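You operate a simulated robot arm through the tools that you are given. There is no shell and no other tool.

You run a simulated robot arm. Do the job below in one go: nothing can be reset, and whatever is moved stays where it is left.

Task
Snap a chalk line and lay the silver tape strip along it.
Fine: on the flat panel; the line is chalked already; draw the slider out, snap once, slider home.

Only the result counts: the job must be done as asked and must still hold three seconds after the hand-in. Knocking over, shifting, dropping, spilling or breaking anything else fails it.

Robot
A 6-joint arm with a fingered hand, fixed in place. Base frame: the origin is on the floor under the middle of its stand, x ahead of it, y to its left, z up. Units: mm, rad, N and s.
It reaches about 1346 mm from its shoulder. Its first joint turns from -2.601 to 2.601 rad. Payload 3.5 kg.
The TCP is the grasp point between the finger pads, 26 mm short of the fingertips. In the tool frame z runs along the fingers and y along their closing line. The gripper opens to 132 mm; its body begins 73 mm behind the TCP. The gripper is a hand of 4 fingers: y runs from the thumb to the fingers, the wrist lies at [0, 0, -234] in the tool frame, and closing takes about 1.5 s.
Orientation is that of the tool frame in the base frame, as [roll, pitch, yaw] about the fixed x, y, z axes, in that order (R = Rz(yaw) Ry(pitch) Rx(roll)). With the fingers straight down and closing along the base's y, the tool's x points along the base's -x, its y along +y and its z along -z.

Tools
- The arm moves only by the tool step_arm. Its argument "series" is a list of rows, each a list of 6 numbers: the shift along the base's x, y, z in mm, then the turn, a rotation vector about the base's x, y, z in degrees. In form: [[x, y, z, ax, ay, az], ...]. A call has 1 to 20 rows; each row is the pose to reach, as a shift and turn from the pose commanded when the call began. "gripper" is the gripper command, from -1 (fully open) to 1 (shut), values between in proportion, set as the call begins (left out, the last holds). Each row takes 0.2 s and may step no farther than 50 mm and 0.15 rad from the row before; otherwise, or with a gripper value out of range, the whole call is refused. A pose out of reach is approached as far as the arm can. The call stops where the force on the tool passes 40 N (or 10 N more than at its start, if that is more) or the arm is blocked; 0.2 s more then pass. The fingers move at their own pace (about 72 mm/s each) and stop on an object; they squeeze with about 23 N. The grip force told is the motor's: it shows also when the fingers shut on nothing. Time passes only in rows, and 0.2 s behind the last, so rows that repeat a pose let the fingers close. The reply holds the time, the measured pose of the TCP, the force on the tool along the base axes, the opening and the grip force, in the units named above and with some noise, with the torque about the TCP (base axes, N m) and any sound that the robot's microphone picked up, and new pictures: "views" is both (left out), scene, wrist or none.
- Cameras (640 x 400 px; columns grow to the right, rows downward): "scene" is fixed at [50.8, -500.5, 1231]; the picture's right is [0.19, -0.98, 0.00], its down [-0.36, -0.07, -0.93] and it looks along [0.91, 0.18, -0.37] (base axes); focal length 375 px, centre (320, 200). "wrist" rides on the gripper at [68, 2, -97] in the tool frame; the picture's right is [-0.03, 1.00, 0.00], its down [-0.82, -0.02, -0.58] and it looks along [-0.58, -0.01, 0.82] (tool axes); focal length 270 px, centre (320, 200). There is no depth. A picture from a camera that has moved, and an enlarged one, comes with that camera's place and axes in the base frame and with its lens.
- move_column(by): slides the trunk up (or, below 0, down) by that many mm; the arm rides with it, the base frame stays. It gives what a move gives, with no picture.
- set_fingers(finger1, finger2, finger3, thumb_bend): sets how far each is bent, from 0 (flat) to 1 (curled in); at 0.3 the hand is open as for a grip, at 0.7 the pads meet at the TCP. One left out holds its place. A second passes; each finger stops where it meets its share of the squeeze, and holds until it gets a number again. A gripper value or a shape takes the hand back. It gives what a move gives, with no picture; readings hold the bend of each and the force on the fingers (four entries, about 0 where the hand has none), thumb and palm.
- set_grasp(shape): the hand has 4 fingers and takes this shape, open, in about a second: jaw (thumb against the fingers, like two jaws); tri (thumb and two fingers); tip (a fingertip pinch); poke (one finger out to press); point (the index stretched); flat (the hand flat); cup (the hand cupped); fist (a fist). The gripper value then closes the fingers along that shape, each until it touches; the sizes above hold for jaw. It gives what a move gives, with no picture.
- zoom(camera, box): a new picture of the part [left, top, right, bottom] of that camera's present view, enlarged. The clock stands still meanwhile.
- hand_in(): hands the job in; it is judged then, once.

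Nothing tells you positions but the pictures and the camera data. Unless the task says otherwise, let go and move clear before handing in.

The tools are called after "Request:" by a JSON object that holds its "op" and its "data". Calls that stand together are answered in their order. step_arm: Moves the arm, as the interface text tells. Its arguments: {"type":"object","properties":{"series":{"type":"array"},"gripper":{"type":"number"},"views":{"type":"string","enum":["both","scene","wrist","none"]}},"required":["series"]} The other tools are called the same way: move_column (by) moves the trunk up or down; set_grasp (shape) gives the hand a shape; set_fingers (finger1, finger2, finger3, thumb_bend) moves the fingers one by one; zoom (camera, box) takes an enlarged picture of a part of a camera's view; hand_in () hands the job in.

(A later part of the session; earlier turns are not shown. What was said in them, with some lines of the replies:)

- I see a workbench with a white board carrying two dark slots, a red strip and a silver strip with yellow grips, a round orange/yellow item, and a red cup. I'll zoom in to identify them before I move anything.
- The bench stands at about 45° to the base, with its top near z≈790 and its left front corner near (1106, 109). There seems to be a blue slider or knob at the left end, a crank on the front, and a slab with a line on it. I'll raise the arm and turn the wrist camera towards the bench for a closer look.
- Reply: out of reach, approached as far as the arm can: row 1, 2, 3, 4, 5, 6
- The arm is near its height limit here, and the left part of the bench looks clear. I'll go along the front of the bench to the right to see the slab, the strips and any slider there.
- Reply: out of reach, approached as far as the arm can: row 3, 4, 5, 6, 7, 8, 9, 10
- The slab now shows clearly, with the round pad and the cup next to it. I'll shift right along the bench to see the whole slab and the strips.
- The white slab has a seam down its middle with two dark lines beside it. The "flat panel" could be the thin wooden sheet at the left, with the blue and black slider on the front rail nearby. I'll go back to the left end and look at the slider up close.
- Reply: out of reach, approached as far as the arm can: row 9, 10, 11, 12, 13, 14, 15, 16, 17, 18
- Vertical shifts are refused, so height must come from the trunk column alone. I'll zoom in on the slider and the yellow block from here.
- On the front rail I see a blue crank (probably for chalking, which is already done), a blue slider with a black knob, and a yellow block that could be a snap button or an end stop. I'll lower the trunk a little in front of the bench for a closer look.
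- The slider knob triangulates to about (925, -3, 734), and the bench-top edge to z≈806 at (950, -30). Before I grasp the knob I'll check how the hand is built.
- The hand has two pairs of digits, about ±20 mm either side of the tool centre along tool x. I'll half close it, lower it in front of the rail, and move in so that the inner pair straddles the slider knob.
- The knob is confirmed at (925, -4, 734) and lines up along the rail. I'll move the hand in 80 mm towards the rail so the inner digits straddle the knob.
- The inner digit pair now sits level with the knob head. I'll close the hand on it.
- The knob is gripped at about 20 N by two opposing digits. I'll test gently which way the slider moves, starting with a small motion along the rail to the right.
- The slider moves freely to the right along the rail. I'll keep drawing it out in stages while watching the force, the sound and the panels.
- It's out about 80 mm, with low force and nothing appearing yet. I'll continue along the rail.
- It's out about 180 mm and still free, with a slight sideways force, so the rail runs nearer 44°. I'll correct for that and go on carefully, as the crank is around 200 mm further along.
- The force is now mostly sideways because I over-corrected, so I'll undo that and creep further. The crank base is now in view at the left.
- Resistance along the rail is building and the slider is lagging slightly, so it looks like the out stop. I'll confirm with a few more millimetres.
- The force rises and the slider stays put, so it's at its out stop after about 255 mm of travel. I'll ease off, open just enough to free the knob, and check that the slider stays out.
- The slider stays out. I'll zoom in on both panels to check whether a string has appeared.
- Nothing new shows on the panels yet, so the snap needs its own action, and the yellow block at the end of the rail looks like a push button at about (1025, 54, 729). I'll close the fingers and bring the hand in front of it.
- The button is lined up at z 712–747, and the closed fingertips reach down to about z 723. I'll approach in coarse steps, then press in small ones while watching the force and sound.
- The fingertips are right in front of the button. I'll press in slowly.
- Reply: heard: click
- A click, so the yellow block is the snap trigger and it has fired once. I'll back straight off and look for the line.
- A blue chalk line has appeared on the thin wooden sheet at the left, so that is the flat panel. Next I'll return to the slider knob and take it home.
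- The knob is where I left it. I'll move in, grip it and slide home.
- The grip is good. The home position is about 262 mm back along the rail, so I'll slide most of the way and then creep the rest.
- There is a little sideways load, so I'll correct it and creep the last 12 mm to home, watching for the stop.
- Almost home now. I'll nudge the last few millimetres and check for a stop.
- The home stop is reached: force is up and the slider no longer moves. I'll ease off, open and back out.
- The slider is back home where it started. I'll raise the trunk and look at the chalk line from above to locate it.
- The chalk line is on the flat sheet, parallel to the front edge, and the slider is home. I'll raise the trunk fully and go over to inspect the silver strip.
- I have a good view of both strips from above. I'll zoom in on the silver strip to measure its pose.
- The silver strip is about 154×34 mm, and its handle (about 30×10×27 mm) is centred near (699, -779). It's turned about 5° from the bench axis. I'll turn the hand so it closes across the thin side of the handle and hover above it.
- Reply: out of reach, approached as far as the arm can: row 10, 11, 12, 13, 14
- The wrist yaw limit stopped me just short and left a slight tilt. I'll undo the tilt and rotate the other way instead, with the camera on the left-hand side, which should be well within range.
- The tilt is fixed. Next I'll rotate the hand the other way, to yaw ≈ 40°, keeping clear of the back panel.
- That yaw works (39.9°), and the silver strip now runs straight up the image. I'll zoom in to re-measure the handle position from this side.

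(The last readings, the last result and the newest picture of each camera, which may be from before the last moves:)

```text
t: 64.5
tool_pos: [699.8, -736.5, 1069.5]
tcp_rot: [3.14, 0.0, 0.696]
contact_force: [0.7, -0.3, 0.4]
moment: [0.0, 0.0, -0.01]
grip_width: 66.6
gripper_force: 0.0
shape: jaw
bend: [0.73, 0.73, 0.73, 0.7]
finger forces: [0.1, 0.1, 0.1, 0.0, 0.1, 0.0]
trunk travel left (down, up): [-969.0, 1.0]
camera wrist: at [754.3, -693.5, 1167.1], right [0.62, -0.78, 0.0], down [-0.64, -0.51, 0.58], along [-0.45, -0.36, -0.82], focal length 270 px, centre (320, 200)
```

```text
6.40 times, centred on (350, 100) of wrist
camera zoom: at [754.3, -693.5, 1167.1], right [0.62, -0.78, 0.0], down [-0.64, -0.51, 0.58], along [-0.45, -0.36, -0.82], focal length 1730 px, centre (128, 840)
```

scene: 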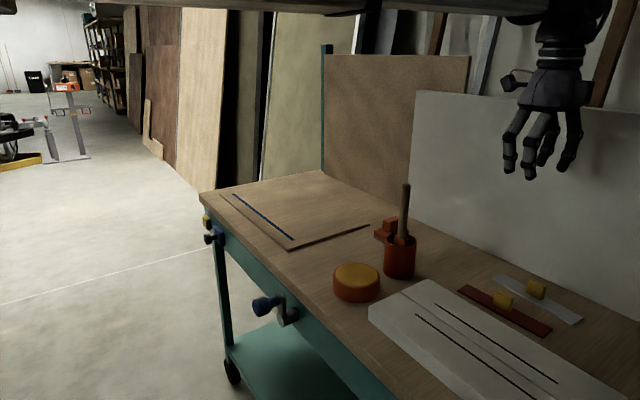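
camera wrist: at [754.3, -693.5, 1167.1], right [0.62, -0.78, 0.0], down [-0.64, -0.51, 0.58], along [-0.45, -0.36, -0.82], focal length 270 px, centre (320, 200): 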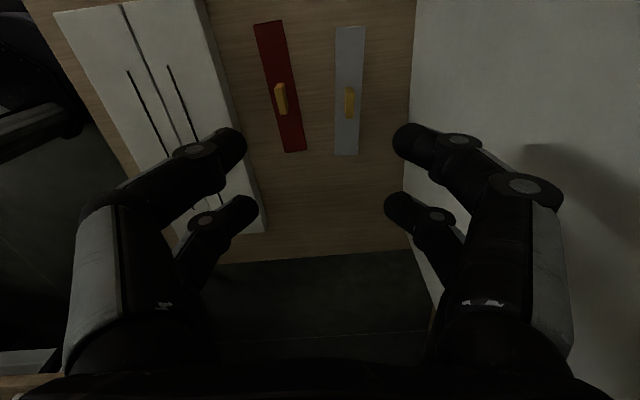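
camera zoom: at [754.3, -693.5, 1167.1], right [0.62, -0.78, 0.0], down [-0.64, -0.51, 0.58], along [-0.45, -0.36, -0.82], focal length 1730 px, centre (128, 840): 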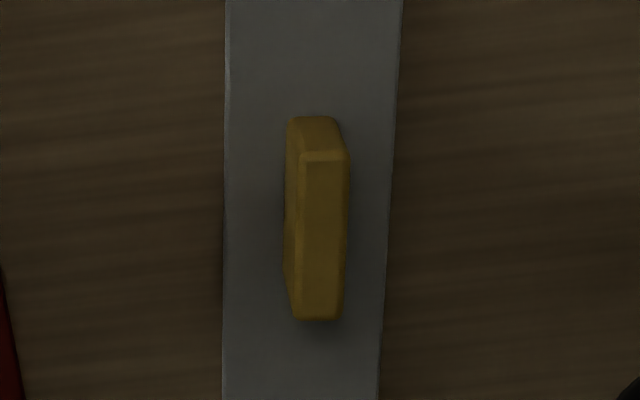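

The strip lines up exactly with the tool's x axis, and the handle sits at tool offset (-28, 36). I'll shift over it, narrow the opening to stay clear of the back panel and the red handle, and lower partway to recheck.

Request:
{"op": "step_arm", "data": {"series": [[8, -16.7, 0, 0, 0, 0], [16.2, -33.4, 0, 0, 0, 0], [16.2, -33.4, 0, 0, 0, 0]], "gripper": 0.4, "views": "none"}}

Request:
{"op": "move_column", "data": {"by": -160}}

Request:
{"op": "step_arm", "data": {"series": [[0, 0, 0, 0, 0, 0]], "views": "both"}}

Request:
{"op": "zoom", "data": {"camera": "wrist", "box": [200, 80, 440, 240]}}

Request:
{"op": "zoom", "data": {"camera": "scene", "box": [400, 100, 640, 340]}}

```text
t: 65.3
tool_pos: [717.0, -769.9, 1069.9]
tcp_rot: [3.139, 0.0, 0.699]
contact_force: [0.3, -0.9, 0.3]
moment: [0.01, 0.01, 0.01]
grip_width: 39.9
gripper_force: 0.0
shape: jaw
bend: [0.73, 0.73, 0.73, 0.7]
finger forces: [0.1, 0.1, 0.0, 0.0, 0.0, 0.0]
trunk travel left (down, up): [-969.0, 1.0]
```

```text
t: 67.1
tool_pos: [717.6, -769.3, 910.9]
tcp_rot: [3.141, 0.0, 0.7]
contact_force: [-0.9, -0.3, -0.5]
moment: [-0.03, -0.02, -0.01]
grip_width: 40.0
gripper_force: 0.1
shape: jaw
bend: [0.73, 0.73, 0.73, 0.7]
finger forces: [0.1, 0.1, 0.0, 0.0, 0.0, 0.0]
trunk travel left (down, up): [-809.0, 161.0]
```

```text
t: 67.5
tool_pos: [716.2, -770.5, 909.9]
tcp_rot: [3.14, -0.001, 0.7]
contact_force: [1.0, 0.2, -0.6]
moment: [0.0, 0.01, 0.02]
grip_width: 39.8
gripper_force: 0.1
shape: jaw
bend: [0.73, 0.73, 0.73, 0.7]
finger forces: [0.1, 0.1, 0.1, 0.0, 0.0, 0.0]
trunk travel left (down, up): [-809.0, 161.0]
camera wrist: at [771.0, -725.7, 1007.1], right [0.62, -0.78, 0.0], down [-0.64, -0.51, 0.58], along [-0.45, -0.36, -0.82], focal length 270 px, centre (320, 200)
```

scene: 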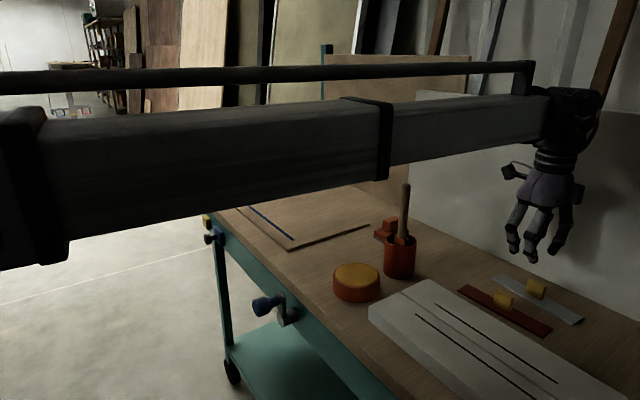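
wrist: 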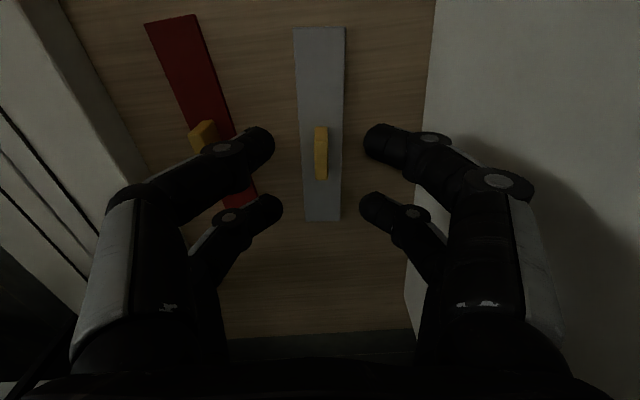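

```text
2.50 times, centred on (320, 160) of wrist
camera zoom: at [771.0, -725.7, 1007.1], right [0.62, -0.78, 0.0], down [-0.64, -0.51, 0.58], along [-0.45, -0.36, -0.82], focal length 676 px, centre (320, 300)
```

zoom: 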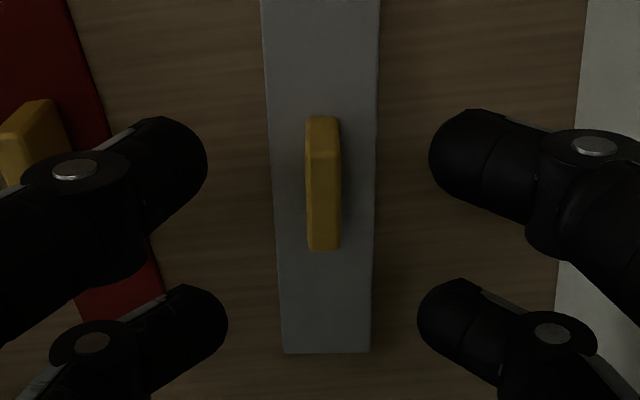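

```text
1.67 times, centred on (520, 220) of scene
camera zoom: at [50.8, -500.5, 1231.0], right [0.19, -0.98, 0.0], down [-0.36, -0.07, -0.93], along [0.91, 0.18, -0.37], focal length 626 px, centre (-13, 167)
```

zoom: 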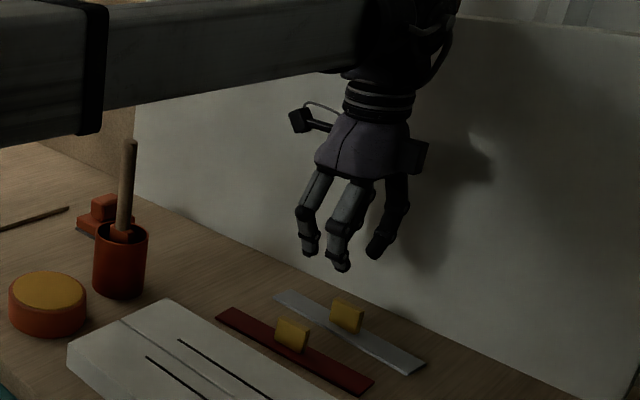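

The arm's beam runs radially from the base, well clear of the stick in the cup, and the handle sits at tool (-21, +1), right under the inner digit pair. I'll lower onto the handle in two stages.

Request:
{"op": "move_column", "data": {"by": -58}}

Request:
{"op": "step_arm", "data": {"series": [[0, 0, 0, 0, 0, 0]], "views": "wrist"}}

Request:
{"op": "move_column", "data": {"by": -12}}

Request:
{"op": "step_arm", "data": {"series": [[0, 0, 0, 0, 0, 0]], "views": "both"}}

Request:
{"op": "zoom", "data": {"camera": "scene", "box": [430, 150, 640, 340]}}

```text
t: 68.5
tool_pos: [717.0, -769.0, 851.6]
tcp_rot: [3.139, 0.001, 0.7]
contact_force: [-0.3, 0.3, 0.3]
moment: [0.0, -0.01, -0.02]
grip_width: 39.7
gripper_force: 0.0
shape: jaw
bend: [0.73, 0.73, 0.73, 0.7]
finger forces: [0.0, 0.0, 0.1, 0.0, 0.0, 0.0]
trunk travel left (down, up): [-751.0, 219.0]
```

```text
t: 68.9
tool_pos: [716.0, -768.7, 852.0]
tcp_rot: [3.139, 0.0, 0.7]
contact_force: [-0.2, -0.4, 0.1]
moment: [-0.05, 0.05, 0.0]
grip_width: 39.7
gripper_force: 0.0
shape: jaw
bend: [0.73, 0.73, 0.73, 0.7]
finger forces: [0.0, 0.0, 0.0, 0.0, 0.1, 0.0]
trunk travel left (down, up): [-751.0, 219.0]
camera wrist: at [771.0, -725.7, 949.1], right [0.62, -0.78, 0.0], down [-0.64, -0.51, 0.58], along [-0.45, -0.36, -0.82], focal length 270 px, centre (320, 200)
```

wrist: 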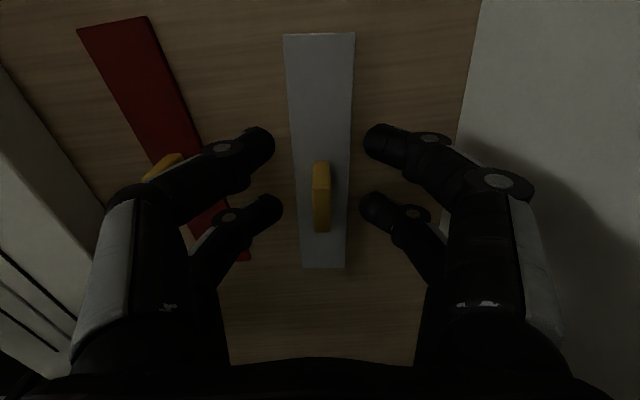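

```text
t: 69.5
tool_pos: [717.0, -769.4, 840.3]
tcp_rot: [3.14, 0.0, 0.7]
contact_force: [0.4, 0.1, 0.3]
moment: [0.0, -0.01, 0.0]
grip_width: 40.0
gripper_force: 0.0
shape: jaw
bend: [0.73, 0.73, 0.73, 0.7]
finger forces: [0.1, 0.0, 0.0, 0.0, 0.0, 0.0]
trunk travel left (down, up): [-739.0, 231.0]
```

```text
t: 69.9
tool_pos: [716.9, -769.0, 839.5]
tcp_rot: [3.14, 0.0, 0.701]
contact_force: [-1.2, 0.3, 0.5]
moment: [0.02, 0.03, 0.0]
grip_width: 40.1
gripper_force: 0.0
shape: jaw
bend: [0.73, 0.73, 0.73, 0.7]
finger forces: [0.0, 0.0, 0.0, 0.0, 0.1, 0.1]
trunk travel left (down, up): [-739.0, 231.0]
camera wrist: at [771.0, -725.7, 937.1], right [0.62, -0.78, 0.0], down [-0.64, -0.51, 0.58], along [-0.45, -0.36, -0.82], focal length 270 px, centre (320, 200)
```

scene: 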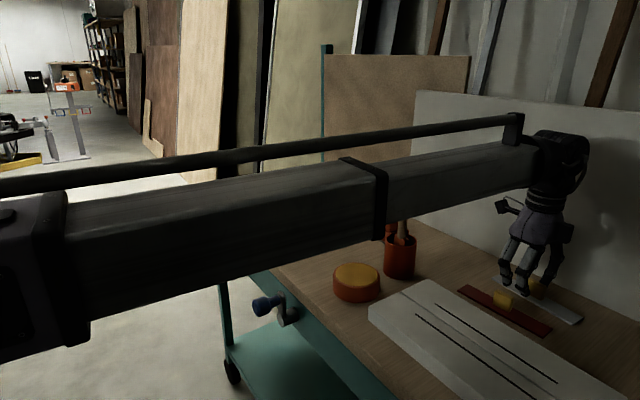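
wrist: 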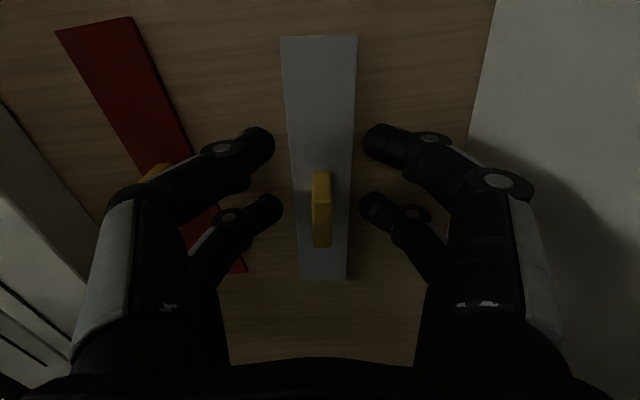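

```text
2.11 times, centred on (535, 245) of scene
camera zoom: at [50.8, -500.5, 1231.0], right [0.19, -0.98, 0.0], down [-0.36, -0.07, -0.93], along [0.91, 0.18, -0.37], focal length 790 px, centre (-133, 105)
```

zoom: 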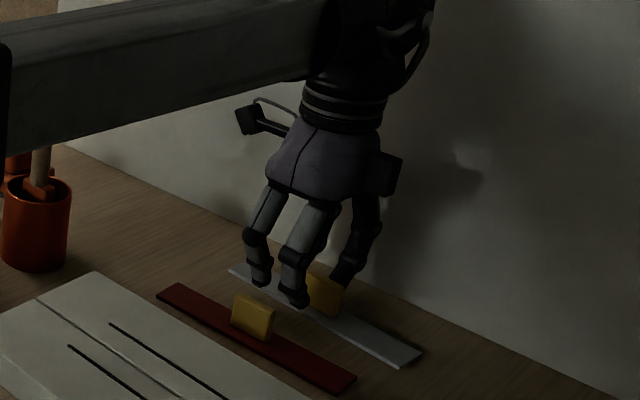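

The handle is centred between the inner fingertips, with about 20 mm of engagement. I'll close on it.

Request:
{"op": "step_arm", "data": {"series": [[0, 0, 0, 0, 0, 0], [0, 0, 0, 0, 0, 0], [0, 0, 0, 0, 0, 0], [0, 0, 0, 0, 0, 0], [0, 0, 0, 0, 0, 0], [0, 0, 0, 0, 0, 0]], "gripper": 1, "views": "both"}}

Request:
{"op": "zoom", "data": {"camera": "wrist", "box": [200, 20, 440, 300]}}

```text
t: 71.3
tool_pos: [716.6, -767.8, 840.4]
tcp_rot: [3.139, 0.001, 0.701]
contact_force: [-0.6, -0.2, -0.5]
moment: [-0.03, 0.0, -0.05]
grip_width: 0.0
gripper_force: 23.4
shape: jaw
bend: [0.62, 0.71, 0.71, 0.7]
finger forces: [0.0, 20.0, 19.9, 0.0, 0.1, 0.1]
trunk travel left (down, up): [-739.0, 231.0]
camera wrist: at [771.0, -725.7, 937.1], right [0.62, -0.78, 0.0], down [-0.64, -0.51, 0.58], along [-0.45, -0.36, -0.82], focal length 270 px, centre (320, 200)
```

scene: 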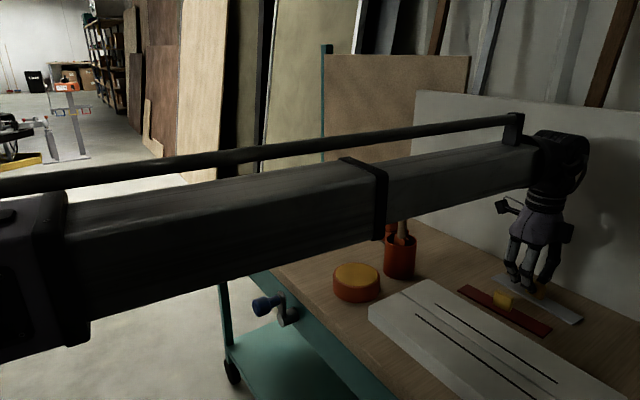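
wrist: 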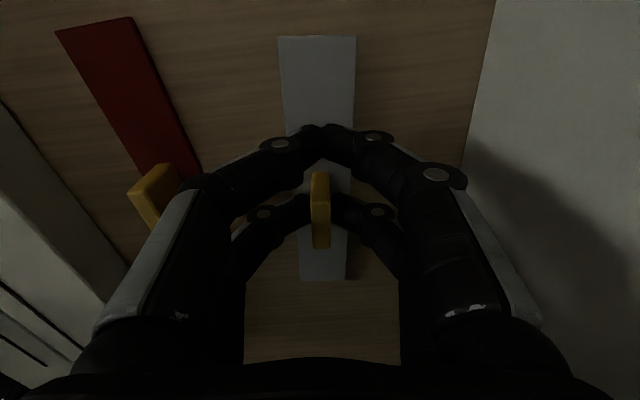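

```text
1.43 times, centred on (320, 160) of wrist
camera zoom: at [771.0, -725.7, 937.1], right [0.62, -0.78, 0.0], down [-0.64, -0.51, 0.58], along [-0.45, -0.36, -0.82], focal length 386 px, centre (320, 257)
```

zoom: 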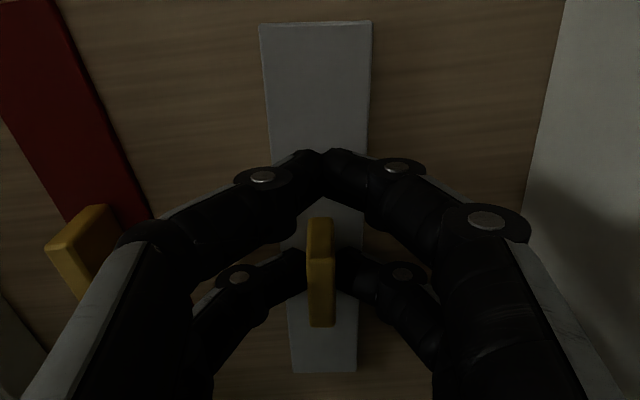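

Both gripping fingers show 20 N. I'll lift a little and check that the strip comes up level.

Request:
{"op": "move_column", "data": {"by": 40}}

Request:
{"op": "step_arm", "data": {"series": [[0, 0, 0, 0, 0, 0]], "views": "both"}}

Request:
{"op": "zoom", "data": {"camera": "scene", "box": [430, 150, 640, 340]}}

```text
t: 72.1
tool_pos: [717.2, -769.2, 879.7]
tcp_rot: [3.14, -0.001, 0.699]
contact_force: [0.0, -0.1, -0.6]
moment: [0.04, 0.02, 0.01]
grip_width: 0.0
gripper_force: 23.2
shape: jaw
bend: [0.62, 0.71, 0.71, 0.7]
finger forces: [0.0, 19.9, 19.9, 0.0, 0.0, 0.1]
trunk travel left (down, up): [-779.0, 191.0]
```

```text
t: 72.5
tool_pos: [717.5, -769.9, 880.3]
tcp_rot: [3.141, -0.001, 0.699]
contact_force: [0.7, 0.3, -0.3]
moment: [0.02, 0.01, 0.0]
grip_width: 0.0
gripper_force: 23.3
shape: jaw
bend: [0.62, 0.71, 0.71, 0.7]
finger forces: [0.1, 19.9, 20.0, 0.0, 0.0, 0.1]
trunk travel left (down, up): [-779.0, 191.0]
camera wrist: at [771.0, -725.7, 977.0], right [0.62, -0.78, 0.0], down [-0.64, -0.51, 0.58], along [-0.45, -0.36, -0.82], focal length 270 px, centre (320, 200)
```

scene: 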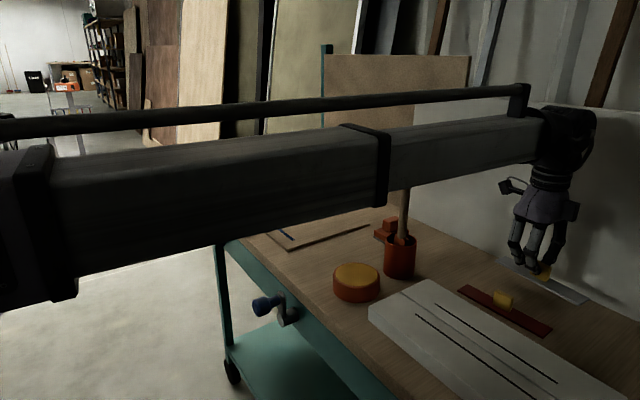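
wrist: 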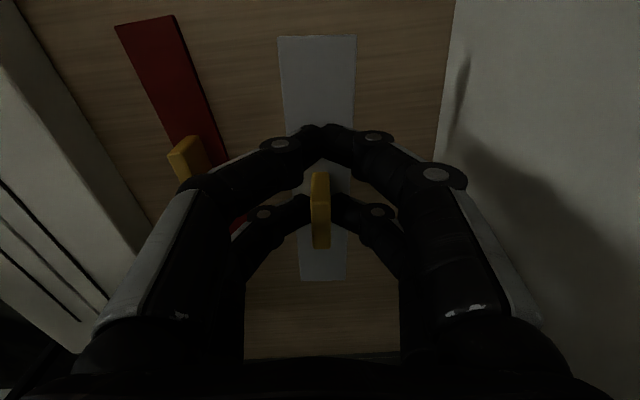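

```text
2.11 times, centred on (535, 245) of scene
camera zoom: at [50.8, -500.5, 1231.0], right [0.19, -0.98, 0.0], down [-0.36, -0.07, -0.93], along [0.91, 0.18, -0.37], focal length 790 px, centre (-133, 105)
```

zoom: 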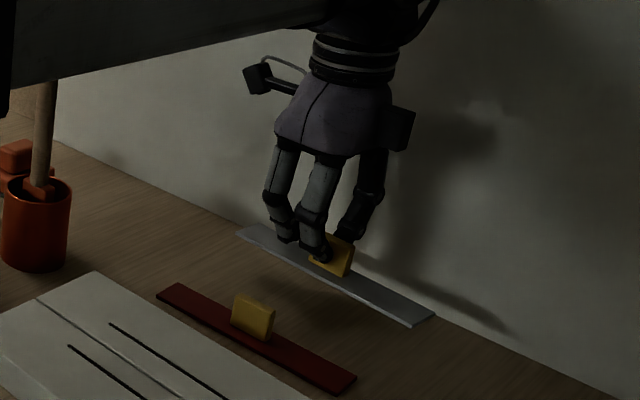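

The strip is held level. I'll raise it fully and carry it to above the chalk line, turning about 5° to match the line's direction.

Request:
{"op": "move_column", "data": {"by": 190}}

Request:
{"op": "step_arm", "data": {"series": [[6, 15, 0, 0, 0, 0], [18, 44, 0, 0, 0, 0.5], [33, 81, 0, 0, 0, 1], [48, 118, 0, 0, 0, 1.5], [63, 155, 0, 0, 0, 2], [78, 192, 0, 0, 0, 2.5], [93, 229, 0, 0, 0, 3], [108, 266, 0, 0, 0, 3.5], [123, 303, 0, 0, 0, 4], [138, 340, 0, 0, 0, 4.9], [153, 377, 0, 0, 0, 4.9], [168, 414, 0, 0, 0, 4.9], [183, 451, 0, 0, 0, 4.9], [198, 488, 0, 0, 0, 4.9], [213, 525, 0, 0, 0, 4.9], [228, 562, 0, 0, 0, 4.9], [243, 599, 0, 0, 0, 4.9], [252, 622, 0, 0, 0, 4.9], [258, 637, 0, 0, 0, 4.9], [258, 637, 0, 0, 0, 4.9]], "views": "both"}}

Request:
{"op": "zoom", "data": {"camera": "wrist", "box": [180, 0, 460, 175]}}

```text
t: 74.6
tool_pos: [718.4, -770.0, 1070.4]
tcp_rot: [3.138, 0.0, 0.7]
contact_force: [-0.8, -0.5, 0.0]
moment: [0.02, 0.02, -0.03]
grip_width: 0.0
gripper_force: 23.4
shape: jaw
bend: [0.62, 0.71, 0.71, 0.7]
finger forces: [0.0, 19.9, 19.8, 0.1, 0.1, 0.1]
trunk travel left (down, up): [-969.0, 1.0]
```

```text
t: 78.8
tool_pos: [974.7, -134.3, 1070.0]
tcp_rot: [3.139, 0.0, 0.787]
contact_force: [-0.6, -0.6, -0.9]
moment: [-0.04, -0.03, 0.02]
grip_width: 0.0
gripper_force: 22.3
shape: jaw
bend: [0.62, 0.71, 0.71, 0.7]
finger forces: [0.0, 19.9, 20.0, 0.1, 0.0, 0.0]
trunk travel left (down, up): [-969.0, 1.0]
camera wrist: at [1024.9, -84.5, 1167.1], right [0.69, -0.72, 0.0], down [-0.59, -0.56, 0.58], along [-0.42, -0.4, -0.82], focal length 270 px, centre (320, 200)
```

scene: 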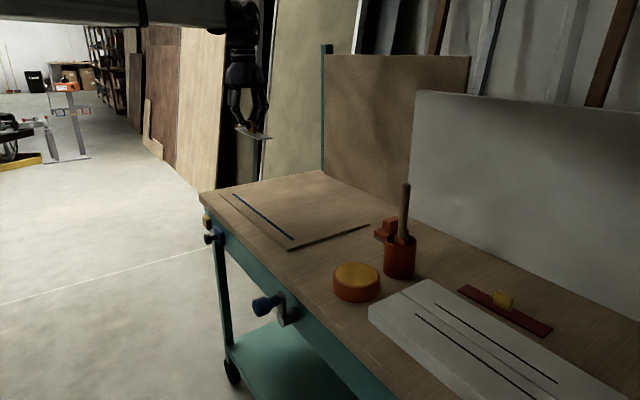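
wrist: 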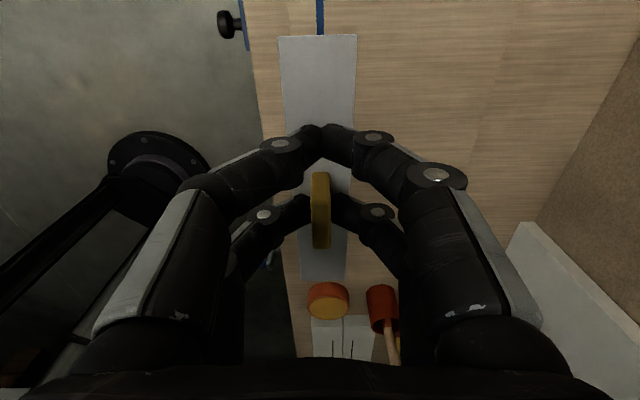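

```text
2.29 times, centred on (320, 88) of wrist
camera zoom: at [1024.9, -84.5, 1167.1], right [0.69, -0.72, 0.0], down [-0.59, -0.56, 0.58], along [-0.42, -0.4, -0.82], focal length 618 px, centre (320, 457)
```

zoom: 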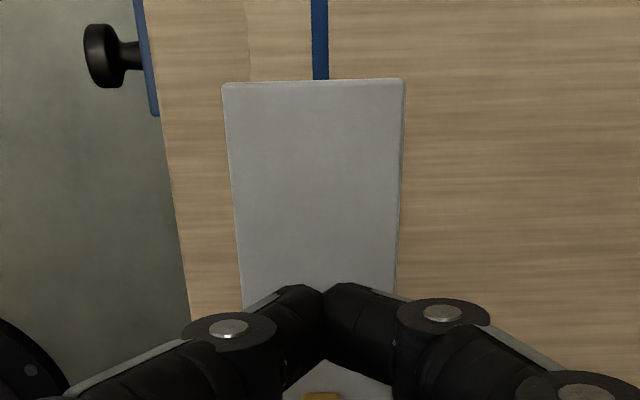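

The blue line shows beyond the strip's near end and is only about 1.4 mm off centre. I'll lower most of the way and align again close up.

Request:
{"op": "move_column", "data": {"by": -200}}

Request:
{"op": "step_arm", "data": {"series": [[0.9, -0.9, 0, 0, 0, 0]], "views": "both"}}

Request:
{"op": "zoom", "data": {"camera": "wrist", "box": [220, 0, 420, 125]}}

Request:
{"op": "zoom", "data": {"camera": "scene", "box": [190, 120, 350, 260]}}

```text
t: 81.0
tool_pos: [974.2, -133.9, 869.7]
tcp_rot: [3.139, 0.0, 0.785]
contact_force: [0.4, 0.4, -1.1]
moment: [0.0, -0.02, -0.03]
grip_width: 0.2
gripper_force: 23.0
shape: jaw
bend: [0.62, 0.71, 0.71, 0.7]
finger forces: [0.0, 19.9, 19.8, 0.0, 0.0, 0.1]
trunk travel left (down, up): [-769.0, 201.0]
```

```text
t: 81.4
tool_pos: [976.4, -133.6, 870.4]
tcp_rot: [3.141, -0.001, 0.785]
contact_force: [-0.2, 0.3, -0.4]
moment: [0.01, 0.02, 0.0]
grip_width: 0.0
gripper_force: 23.0
shape: jaw
bend: [0.62, 0.71, 0.71, 0.7]
finger forces: [0.0, 19.9, 19.9, 0.1, 0.1, 0.0]
trunk travel left (down, up): [-769.0, 201.0]
camera wrist: at [1026.0, -86.0, 967.1], right [0.69, -0.72, 0.0], down [-0.59, -0.56, 0.58], along [-0.42, -0.4, -0.82], focal length 270 px, centre (320, 200)
```

scene: 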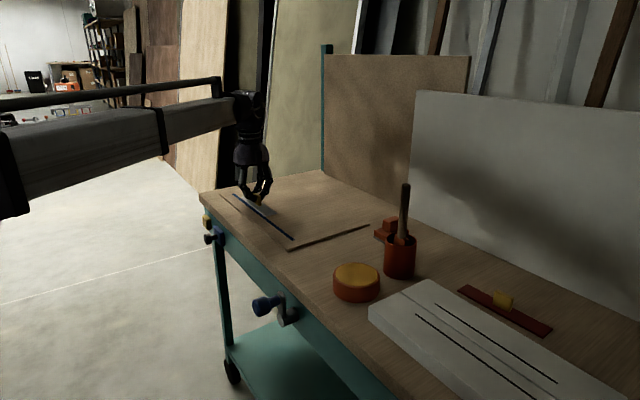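
wrist: 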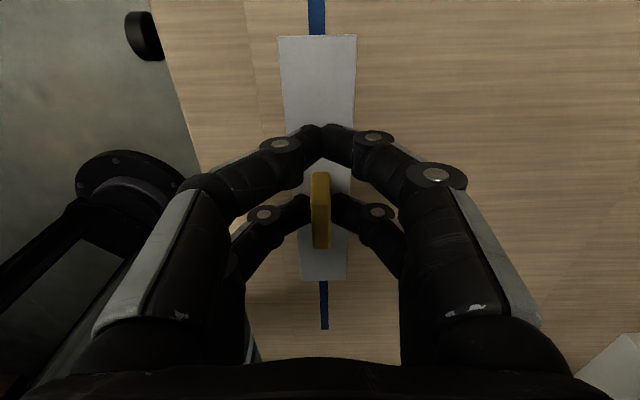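

```text
3.20 times, centred on (320, 62) of wrist
camera zoom: at [1026.0, -86.0, 967.1], right [0.69, -0.72, 0.0], down [-0.59, -0.56, 0.58], along [-0.42, -0.4, -0.82], focal length 865 px, centre (320, 640)
```

zoom: 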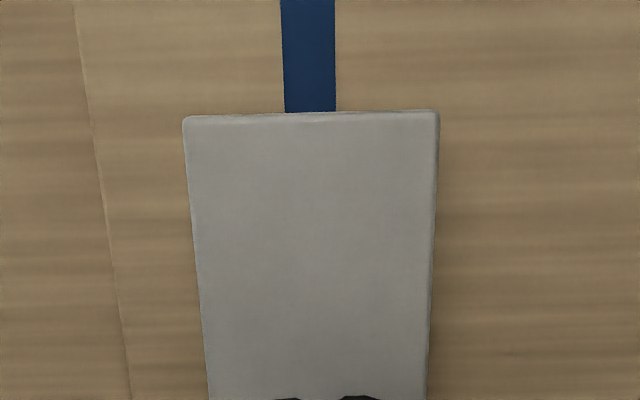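

```text
2.86 times, centred on (270, 190) of scene
camera zoom: at [50.8, -500.5, 1231.0], right [0.19, -0.98, 0.0], down [-0.36, -0.07, -0.93], along [0.91, 0.18, -0.37], focal length 1072 px, centre (463, 229)
```

zoom: 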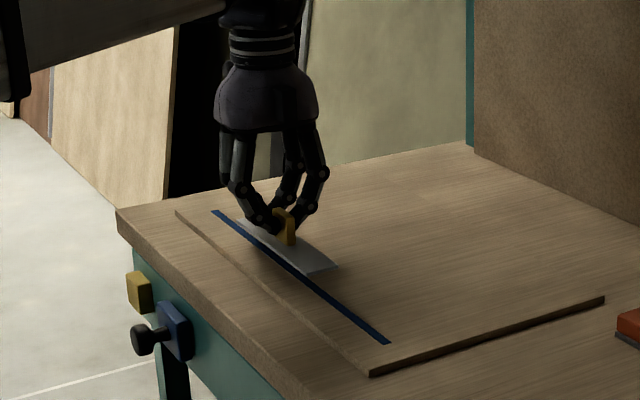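

The line runs centred under the strip at both ends, within half a millimetre and parallel. I'll shift 5 mm along it to centre the strip lengthwise, then lower gently to contact.

Request:
{"op": "step_arm", "data": {"series": [[-1.7, -1.7, 0, 0, 0, 0], [-3.5, -3.5, 0, 0, 0, 0], [-3.5, -3.5, 0, 0, 0, 0]], "views": "none"}}

Request:
{"op": "move_column", "data": {"by": -18}}

Request:
{"op": "step_arm", "data": {"series": [[0, 0, 0, 0, 0, 0]], "views": "both"}}

Request:
{"op": "zoom", "data": {"camera": "scene", "box": [190, 150, 310, 260]}}

Request:
{"op": "zoom", "data": {"camera": "wrist", "box": [260, 260, 390, 345]}}

Request:
{"op": "zoom", "data": {"camera": "wrist", "box": [220, 0, 420, 125]}}

```text
t: 82.2
tool_pos: [973.6, -137.5, 869.5]
tcp_rot: [3.138, 0.001, 0.785]
contact_force: [0.2, -0.1, -0.1]
moment: [0.03, -0.01, 0.02]
grip_width: 0.1
gripper_force: 22.9
shape: jaw
bend: [0.62, 0.71, 0.71, 0.7]
finger forces: [0.1, 19.9, 19.9, 0.0, 0.1, 0.1]
trunk travel left (down, up): [-769.0, 201.0]
```

```text
t: 82.8
tool_pos: [973.1, -137.1, 851.6]
tcp_rot: [3.141, 0.0, 0.786]
contact_force: [0.1, -0.6, -0.6]
moment: [0.04, 0.0, -0.01]
grip_width: 0.0
gripper_force: 22.9
shape: jaw
bend: [0.62, 0.71, 0.71, 0.7]
finger forces: [0.0, 20.0, 19.9, 0.1, 0.1, 0.0]
trunk travel left (down, up): [-751.0, 219.0]
```

```text
t: 83.2
tool_pos: [973.0, -137.8, 852.6]
tcp_rot: [3.141, 0.0, 0.785]
contact_force: [0.9, 0.9, 0.4]
moment: [-0.04, 0.03, 0.02]
grip_width: 0.2
gripper_force: 23.0
shape: jaw
bend: [0.62, 0.71, 0.71, 0.7]
finger forces: [0.0, 19.9, 19.9, 0.1, 0.1, 0.0]
trunk travel left (down, up): [-751.0, 219.0]
camera wrist: at [1022.8, -89.1, 949.1], right [0.69, -0.72, 0.0], down [-0.59, -0.56, 0.58], along [-0.42, -0.4, -0.82], focal length 270 px, centre (320, 200)
```

scene: 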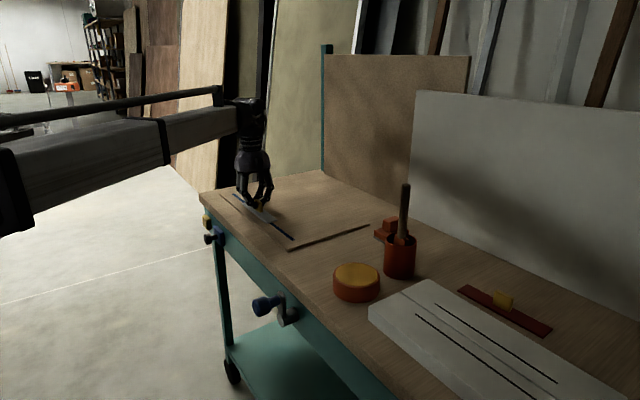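
wrist: 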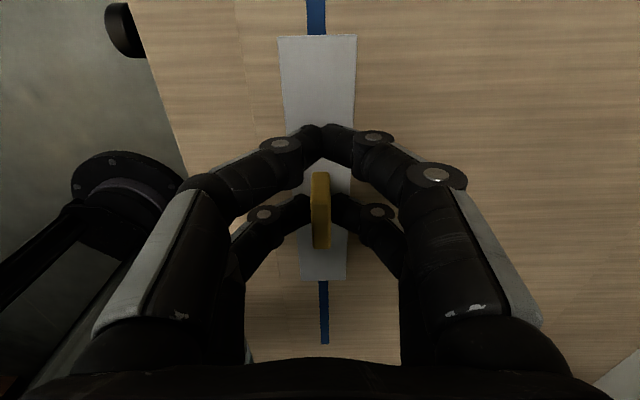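

```text
3.64 times, centred on (250, 205) of scene
camera zoom: at [50.8, -500.5, 1231.0], right [0.19, -0.98, 0.0], down [-0.36, -0.07, -0.93], along [0.91, 0.18, -0.37], focal length 1365 px, centre (574, 182)
```

zoom: 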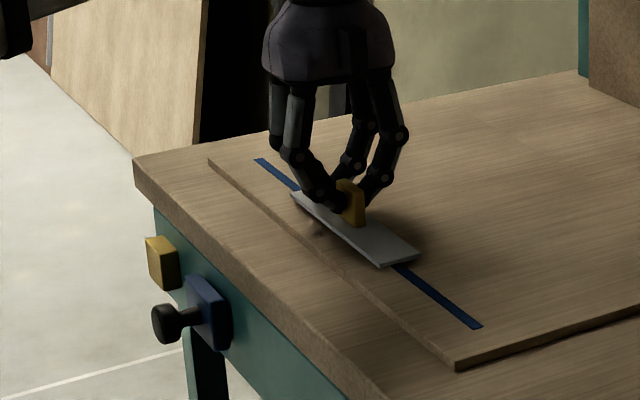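

```text
4.71 times, centred on (325, 302) of wrist
camera zoom: at [1022.8, -89.1, 949.1], right [0.69, -0.72, 0.0], down [-0.59, -0.56, 0.58], along [-0.42, -0.4, -0.82], focal length 1272 px, centre (296, -282)
```

zoom: 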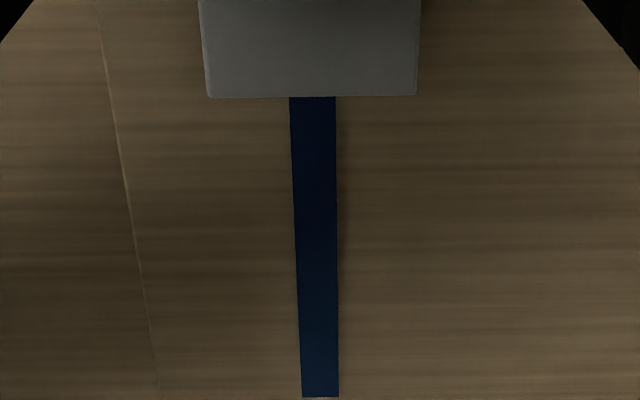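

```text
3.20 times, centred on (320, 62) of wrist
camera zoom: at [1022.8, -89.1, 949.1], right [0.69, -0.72, 0.0], down [-0.59, -0.56, 0.58], along [-0.42, -0.4, -0.82], focal length 865 px, centre (320, 640)
```

zoom: 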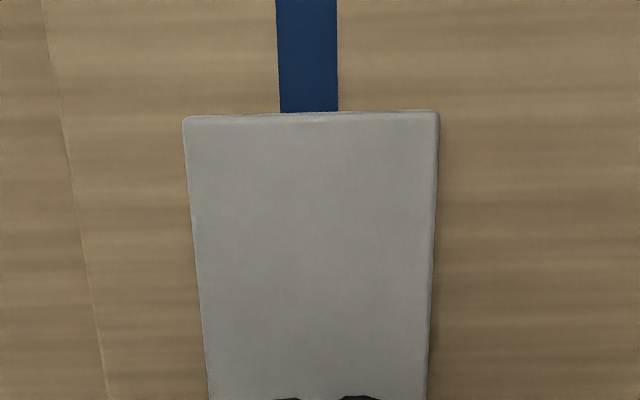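

The alignment is within half a millimetre at both ends, with only a few millimetres of gap left. I'll lower in small steps until I feel contact.

Request:
{"op": "move_column", "data": {"by": -3}}

Request:
{"op": "move_column", "data": {"by": -2}}

Request:
{"op": "step_arm", "data": {"series": [[0, 0, 0, 0, 0, 0]], "views": "none"}}

```text
t: 83.8
tool_pos: [972.7, -138.0, 849.5]
tcp_rot: [3.139, -0.001, 0.785]
contact_force: [0.8, 0.3, -1.0]
moment: [0.0, -0.01, 0.01]
grip_width: 0.0
gripper_force: 23.2
shape: jaw
bend: [0.62, 0.71, 0.71, 0.7]
finger forces: [0.0, 19.9, 19.9, 0.0, 0.0, 0.0]
trunk travel left (down, up): [-748.0, 222.0]
```

```text
t: 84.3
tool_pos: [974.7, -138.1, 846.5]
tcp_rot: [3.14, 0.001, 0.784]
contact_force: [-0.4, -0.9, -0.7]
moment: [-0.03, 0.04, 0.0]
grip_width: 0.0
gripper_force: 23.1
shape: jaw
bend: [0.62, 0.71, 0.71, 0.7]
finger forces: [0.0, 20.2, 20.2, 0.0, 0.0, 0.1]
trunk travel left (down, up): [-746.0, 224.0]
```

```text
t: 84.7
tool_pos: [972.9, -136.5, 847.3]
tcp_rot: [3.14, 0.0, 0.783]
contact_force: [0.5, 0.2, -1.8]
moment: [-0.02, -0.01, 0.01]
grip_width: 0.1
gripper_force: 23.5
shape: jaw
bend: [0.62, 0.71, 0.71, 0.7]
finger forces: [0.0, 20.2, 20.4, 0.0, 0.1, 0.0]
trunk travel left (down, up): [-746.0, 224.0]
```

The finger forces changed slightly, which may be first contact. I'll go down another millimetre or two.

Request:
{"op": "move_column", "data": {"by": -1}}

Request:
{"op": "step_arm", "data": {"series": [[0, 0, 0, 0, 0, 0]], "views": "both"}}

Request:
{"op": "zoom", "data": {"camera": "scene", "box": [210, 180, 310, 260]}}

Request:
{"op": "zoom", "data": {"camera": "wrist", "box": [260, 260, 390, 345]}}

Request:
{"op": "zoom", "data": {"camera": "wrist", "box": [220, 0, 420, 125]}}

```text
t: 85.2
tool_pos: [974.0, -138.6, 846.1]
tcp_rot: [3.141, -0.002, 0.786]
contact_force: [0.4, -0.2, 4.4]
moment: [-0.07, 0.02, 0.0]
grip_width: 0.3
gripper_force: 23.2
shape: jaw
bend: [0.62, 0.71, 0.71, 0.7]
finger forces: [0.0, 21.8, 21.3, 0.1, 0.0, 0.1]
trunk travel left (down, up): [-745.0, 225.0]
```

```text
t: 85.6
tool_pos: [973.4, -136.4, 846.5]
tcp_rot: [3.14, -0.002, 0.786]
contact_force: [1.3, 0.2, 5.4]
moment: [-0.06, 0.01, -0.01]
grip_width: 0.2
gripper_force: 22.9
shape: jaw
bend: [0.62, 0.71, 0.71, 0.7]
finger forces: [0.0, 21.9, 21.4, 0.0, 0.1, 0.0]
trunk travel left (down, up): [-745.0, 225.0]
camera wrist: at [1022.6, -89.1, 943.5], right [0.69, -0.72, 0.0], down [-0.59, -0.56, 0.58], along [-0.42, -0.4, -0.82], focal length 270 px, centre (320, 200)
```

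scene: 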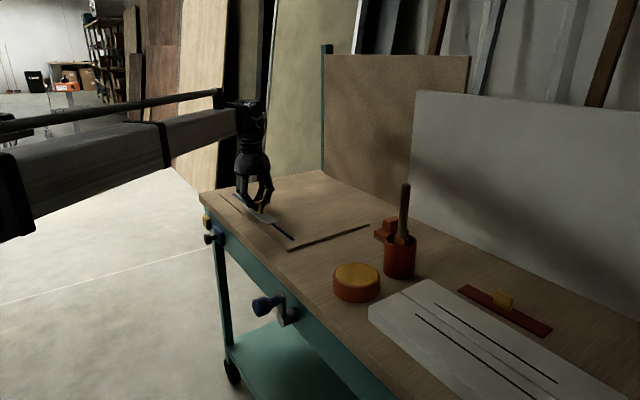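
wrist: 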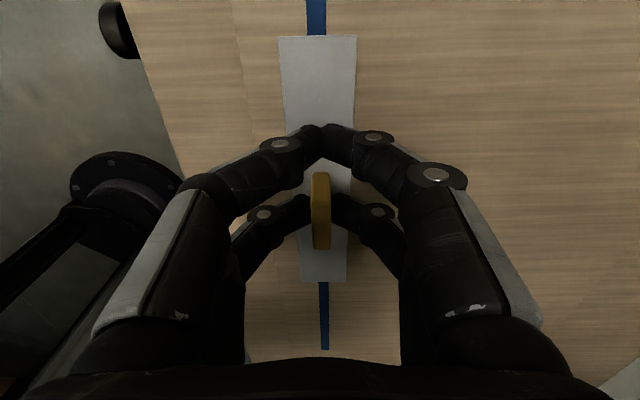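

```text
5.00 times, centred on (260, 220) of scene
camera zoom: at [50.8, -500.5, 1231.0], right [0.19, -0.98, 0.0], down [-0.36, -0.07, -0.93], along [0.91, 0.18, -0.37], focal length 1876 px, centre (620, 100)
```

zoom: 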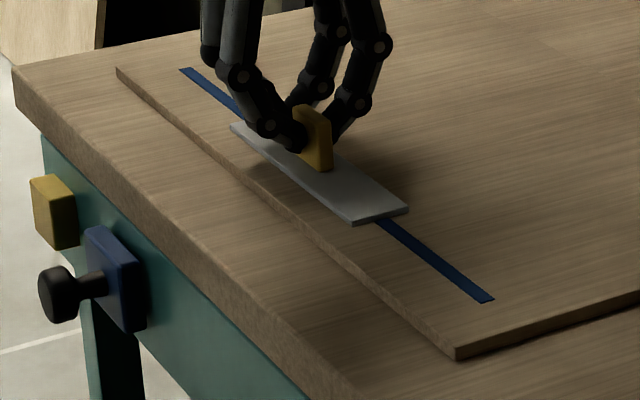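

```text
4.71 times, centred on (325, 302) of wrist
camera zoom: at [1022.6, -89.1, 943.5], right [0.69, -0.72, 0.0], down [-0.59, -0.56, 0.58], along [-0.42, -0.4, -0.82], focal length 1272 px, centre (296, -282)
```

zoom: 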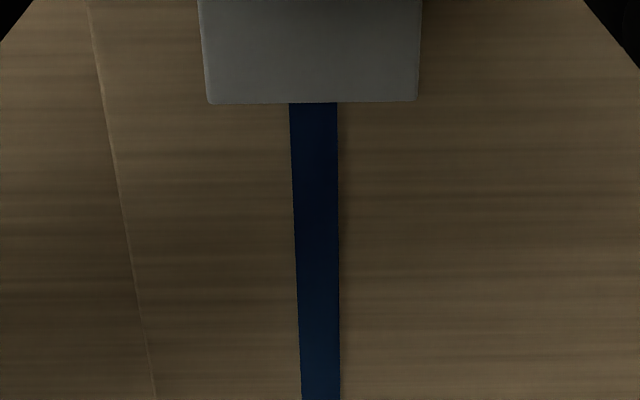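

```text
3.20 times, centred on (320, 62) of wrist
camera zoom: at [1022.6, -89.1, 943.5], right [0.69, -0.72, 0.0], down [-0.59, -0.56, 0.58], along [-0.42, -0.4, -0.82], focal length 865 px, centre (320, 640)
```

zoom: 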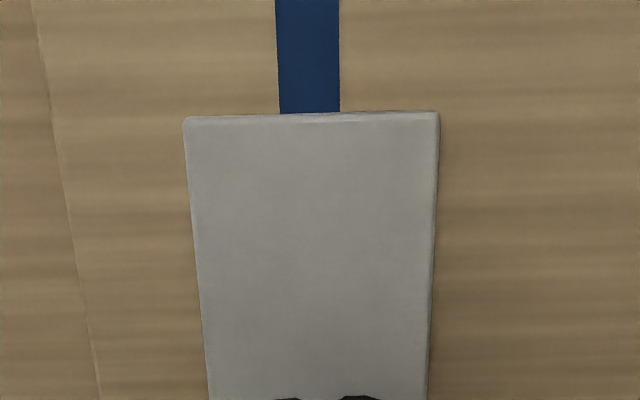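

The strip is touching (Fz≈5 N) and centred on the line at both ends. I'll open the hand gently.

Request:
{"op": "step_arm", "data": {"series": [[0, 0, 0, 0, 0, 0], [0, 0, 0, 0, 0, 0], [0, 0, 0, 0, 0, 0], [0, 0, 0, 0, 0, 0]], "gripper": 0.4, "views": "wrist"}}

Request:
{"op": "zoom", "data": {"camera": "wrist", "box": [220, 0, 420, 125]}}

Request:
{"op": "zoom", "data": {"camera": "wrist", "box": [260, 260, 390, 345]}}

```text
t: 86.6
tool_pos: [972.9, -138.1, 846.8]
tcp_rot: [3.14, -0.001, 0.785]
contact_force: [0.2, -0.2, 0.6]
moment: [0.02, 0.05, 0.01]
grip_width: 39.3
gripper_force: 0.1
shape: jaw
bend: [0.74, 0.74, 0.74, 0.7]
finger forces: [0.0, 0.0, 0.0, 0.0, 0.0, 0.0]
trunk travel left (down, up): [-745.0, 225.0]
camera wrist: at [1022.8, -89.1, 943.1], right [0.69, -0.72, 0.0], down [-0.59, -0.56, 0.58], along [-0.42, -0.4, -0.82], focal length 270 px, centre (320, 200)
```

wrist: 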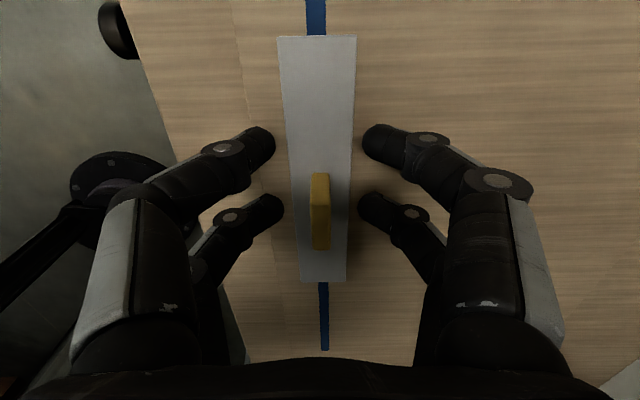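

```text
3.20 times, centred on (320, 62) of wrist
camera zoom: at [1022.8, -89.1, 943.1], right [0.69, -0.72, 0.0], down [-0.59, -0.56, 0.58], along [-0.42, -0.4, -0.82], focal length 865 px, centre (320, 640)
```

zoom: 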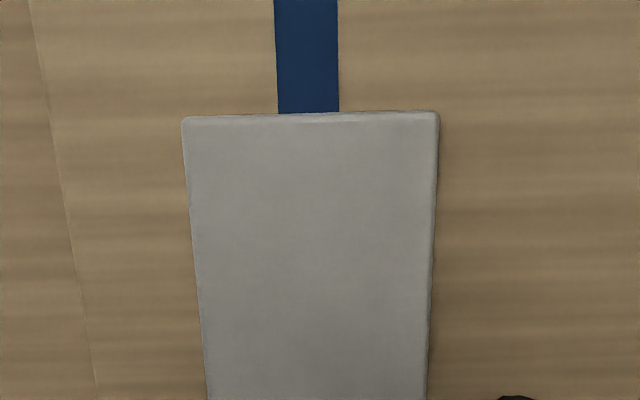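

```text
4.71 times, centred on (325, 302) of wrist
camera zoom: at [1022.8, -89.1, 943.1], right [0.69, -0.72, 0.0], down [-0.59, -0.56, 0.58], along [-0.42, -0.4, -0.82], focal length 1272 px, centre (296, -282)
```

zoom: 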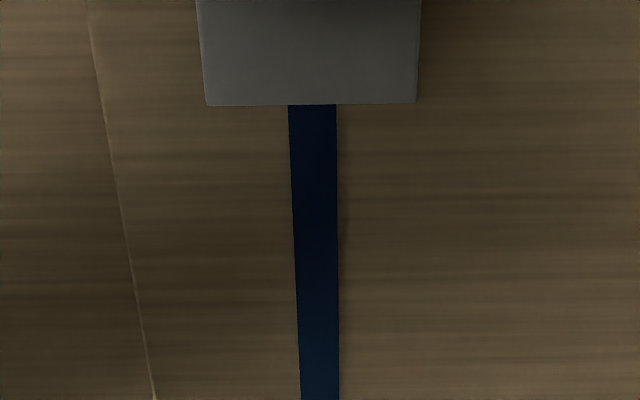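

The strip is released and still centred on the line. I'll raise the hand straight up and move it clear.

Request:
{"op": "move_column", "data": {"by": 60}}

Request:
{"op": "move_column", "data": {"by": 160}}

Request:
{"op": "step_arm", "data": {"series": [[-20, 20, 0, 0, 0, 0], [-45, 45, 0, 0, 0, 0], [-75, 75, 0, 0, 0, 0], [-105, 105, 0, 0, 0, 0], [-135, 135, 0, 0, 0, 0], [-165, 165, 0, 0, 0, 0]], "views": "both"}}

Request:
{"op": "zoom", "data": {"camera": "scene", "box": [190, 170, 320, 260]}}

Request:
{"op": "zoom", "data": {"camera": "scene", "box": [320, 170, 640, 400]}}

```text
t: 87.6
tool_pos: [972.8, -136.2, 905.8]
tcp_rot: [3.14, -0.001, 0.786]
contact_force: [0.5, 0.3, 0.1]
moment: [0.0, 0.0, 0.0]
grip_width: 39.4
gripper_force: 0.1
shape: jaw
bend: [0.74, 0.74, 0.74, 0.7]
finger forces: [0.1, 0.0, 0.0, 0.0, 0.0, 0.1]
trunk travel left (down, up): [-805.0, 165.0]
```

```text
t: 89.4
tool_pos: [973.0, -137.3, 1065.1]
tcp_rot: [3.139, -0.001, 0.785]
contact_force: [-0.4, -0.2, -0.4]
moment: [-0.02, -0.03, -0.01]
grip_width: 39.3
gripper_force: 0.0
shape: jaw
bend: [0.74, 0.74, 0.74, 0.7]
finger forces: [0.1, 0.0, 0.0, 0.0, 0.1, 0.0]
trunk travel left (down, up): [-965.0, 5.0]
```

```text
t: 90.8
tool_pos: [805.7, 26.3, 1067.2]
tcp_rot: [3.14, -0.002, 0.785]
contact_force: [-0.2, 0.3, 0.1]
moment: [-0.01, -0.02, -0.01]
grip_width: 39.5
gripper_force: 0.0
shape: jaw
bend: [0.74, 0.74, 0.74, 0.7]
finger forces: [0.1, 0.0, 0.0, 0.0, 0.0, 0.0]
trunk travel left (down, up): [-965.0, 5.0]
camera wrist: at [855.9, 73.9, 1163.4], right [0.69, -0.72, 0.0], down [-0.59, -0.56, 0.58], along [-0.42, -0.4, -0.82], focal length 270 px, centre (320, 200)
```

scene: 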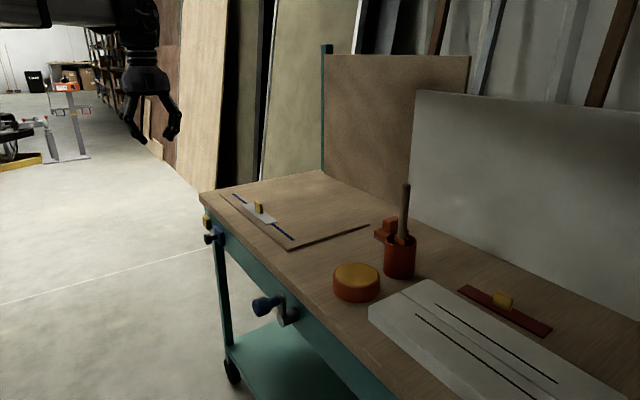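
wrist: 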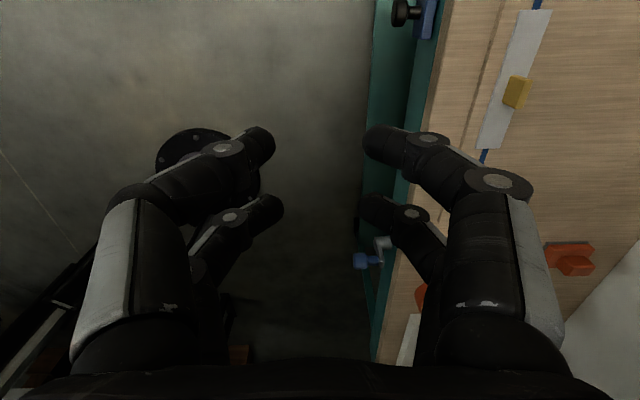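

```text
4.44 times, centred on (255, 215) of scene
camera zoom: at [50.8, -500.5, 1231.0], right [0.19, -0.98, 0.0], down [-0.36, -0.07, -0.93], along [0.91, 0.18, -0.37], focal length 1668 px, centre (609, 133)
```

zoom: 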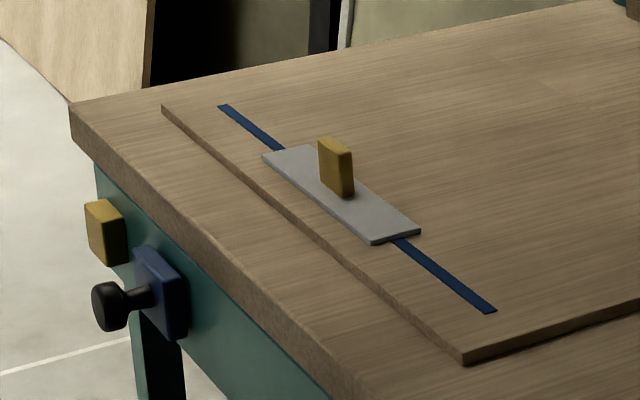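

```text
1.74 times, centred on (480, 285) of scene
camera zoom: at [50.8, -500.5, 1231.0], right [0.19, -0.98, 0.0], down [-0.36, -0.07, -0.93], along [0.91, 0.18, -0.37], focal length 653 px, centre (42, 52)
```

zoom: 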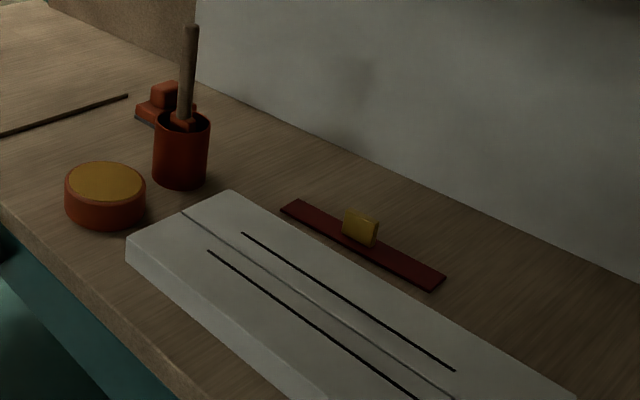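

The silver strip lies flat and centred along the blue line. The slider and button look just as they did at the start, nothing else has moved, and the arm is clear, so I'll hand in.

Request:
{"op": "hand_in", "data": {}}

```text
The job is handed in.
```

The chalk line is snapped on the flat panel, and the silver strip is lying along it. I've handed the job in; the hand-in reply didn't include a verdict.

- **Slider:** I drew it out to its stop, about 260 mm along the rail, and later brought it back to its home stop. In the last picture it sits where it started.
- **Snap:** I pressed the yellow button once and heard one click. A blue line then appeared on the thin wooden sheet at the left end of the bench, which shows that sheet is the flat panel.
- **Strip:** The silver strip is centred on the line to within about half a millimetre at both ends. It lies roughly midway along the line's length and stayed put when I let go.
- **Everything else:** In the final pictures the red strip, white slab, cup and stick, chalk pad and crank are where they were. The arm is clear of the bench.
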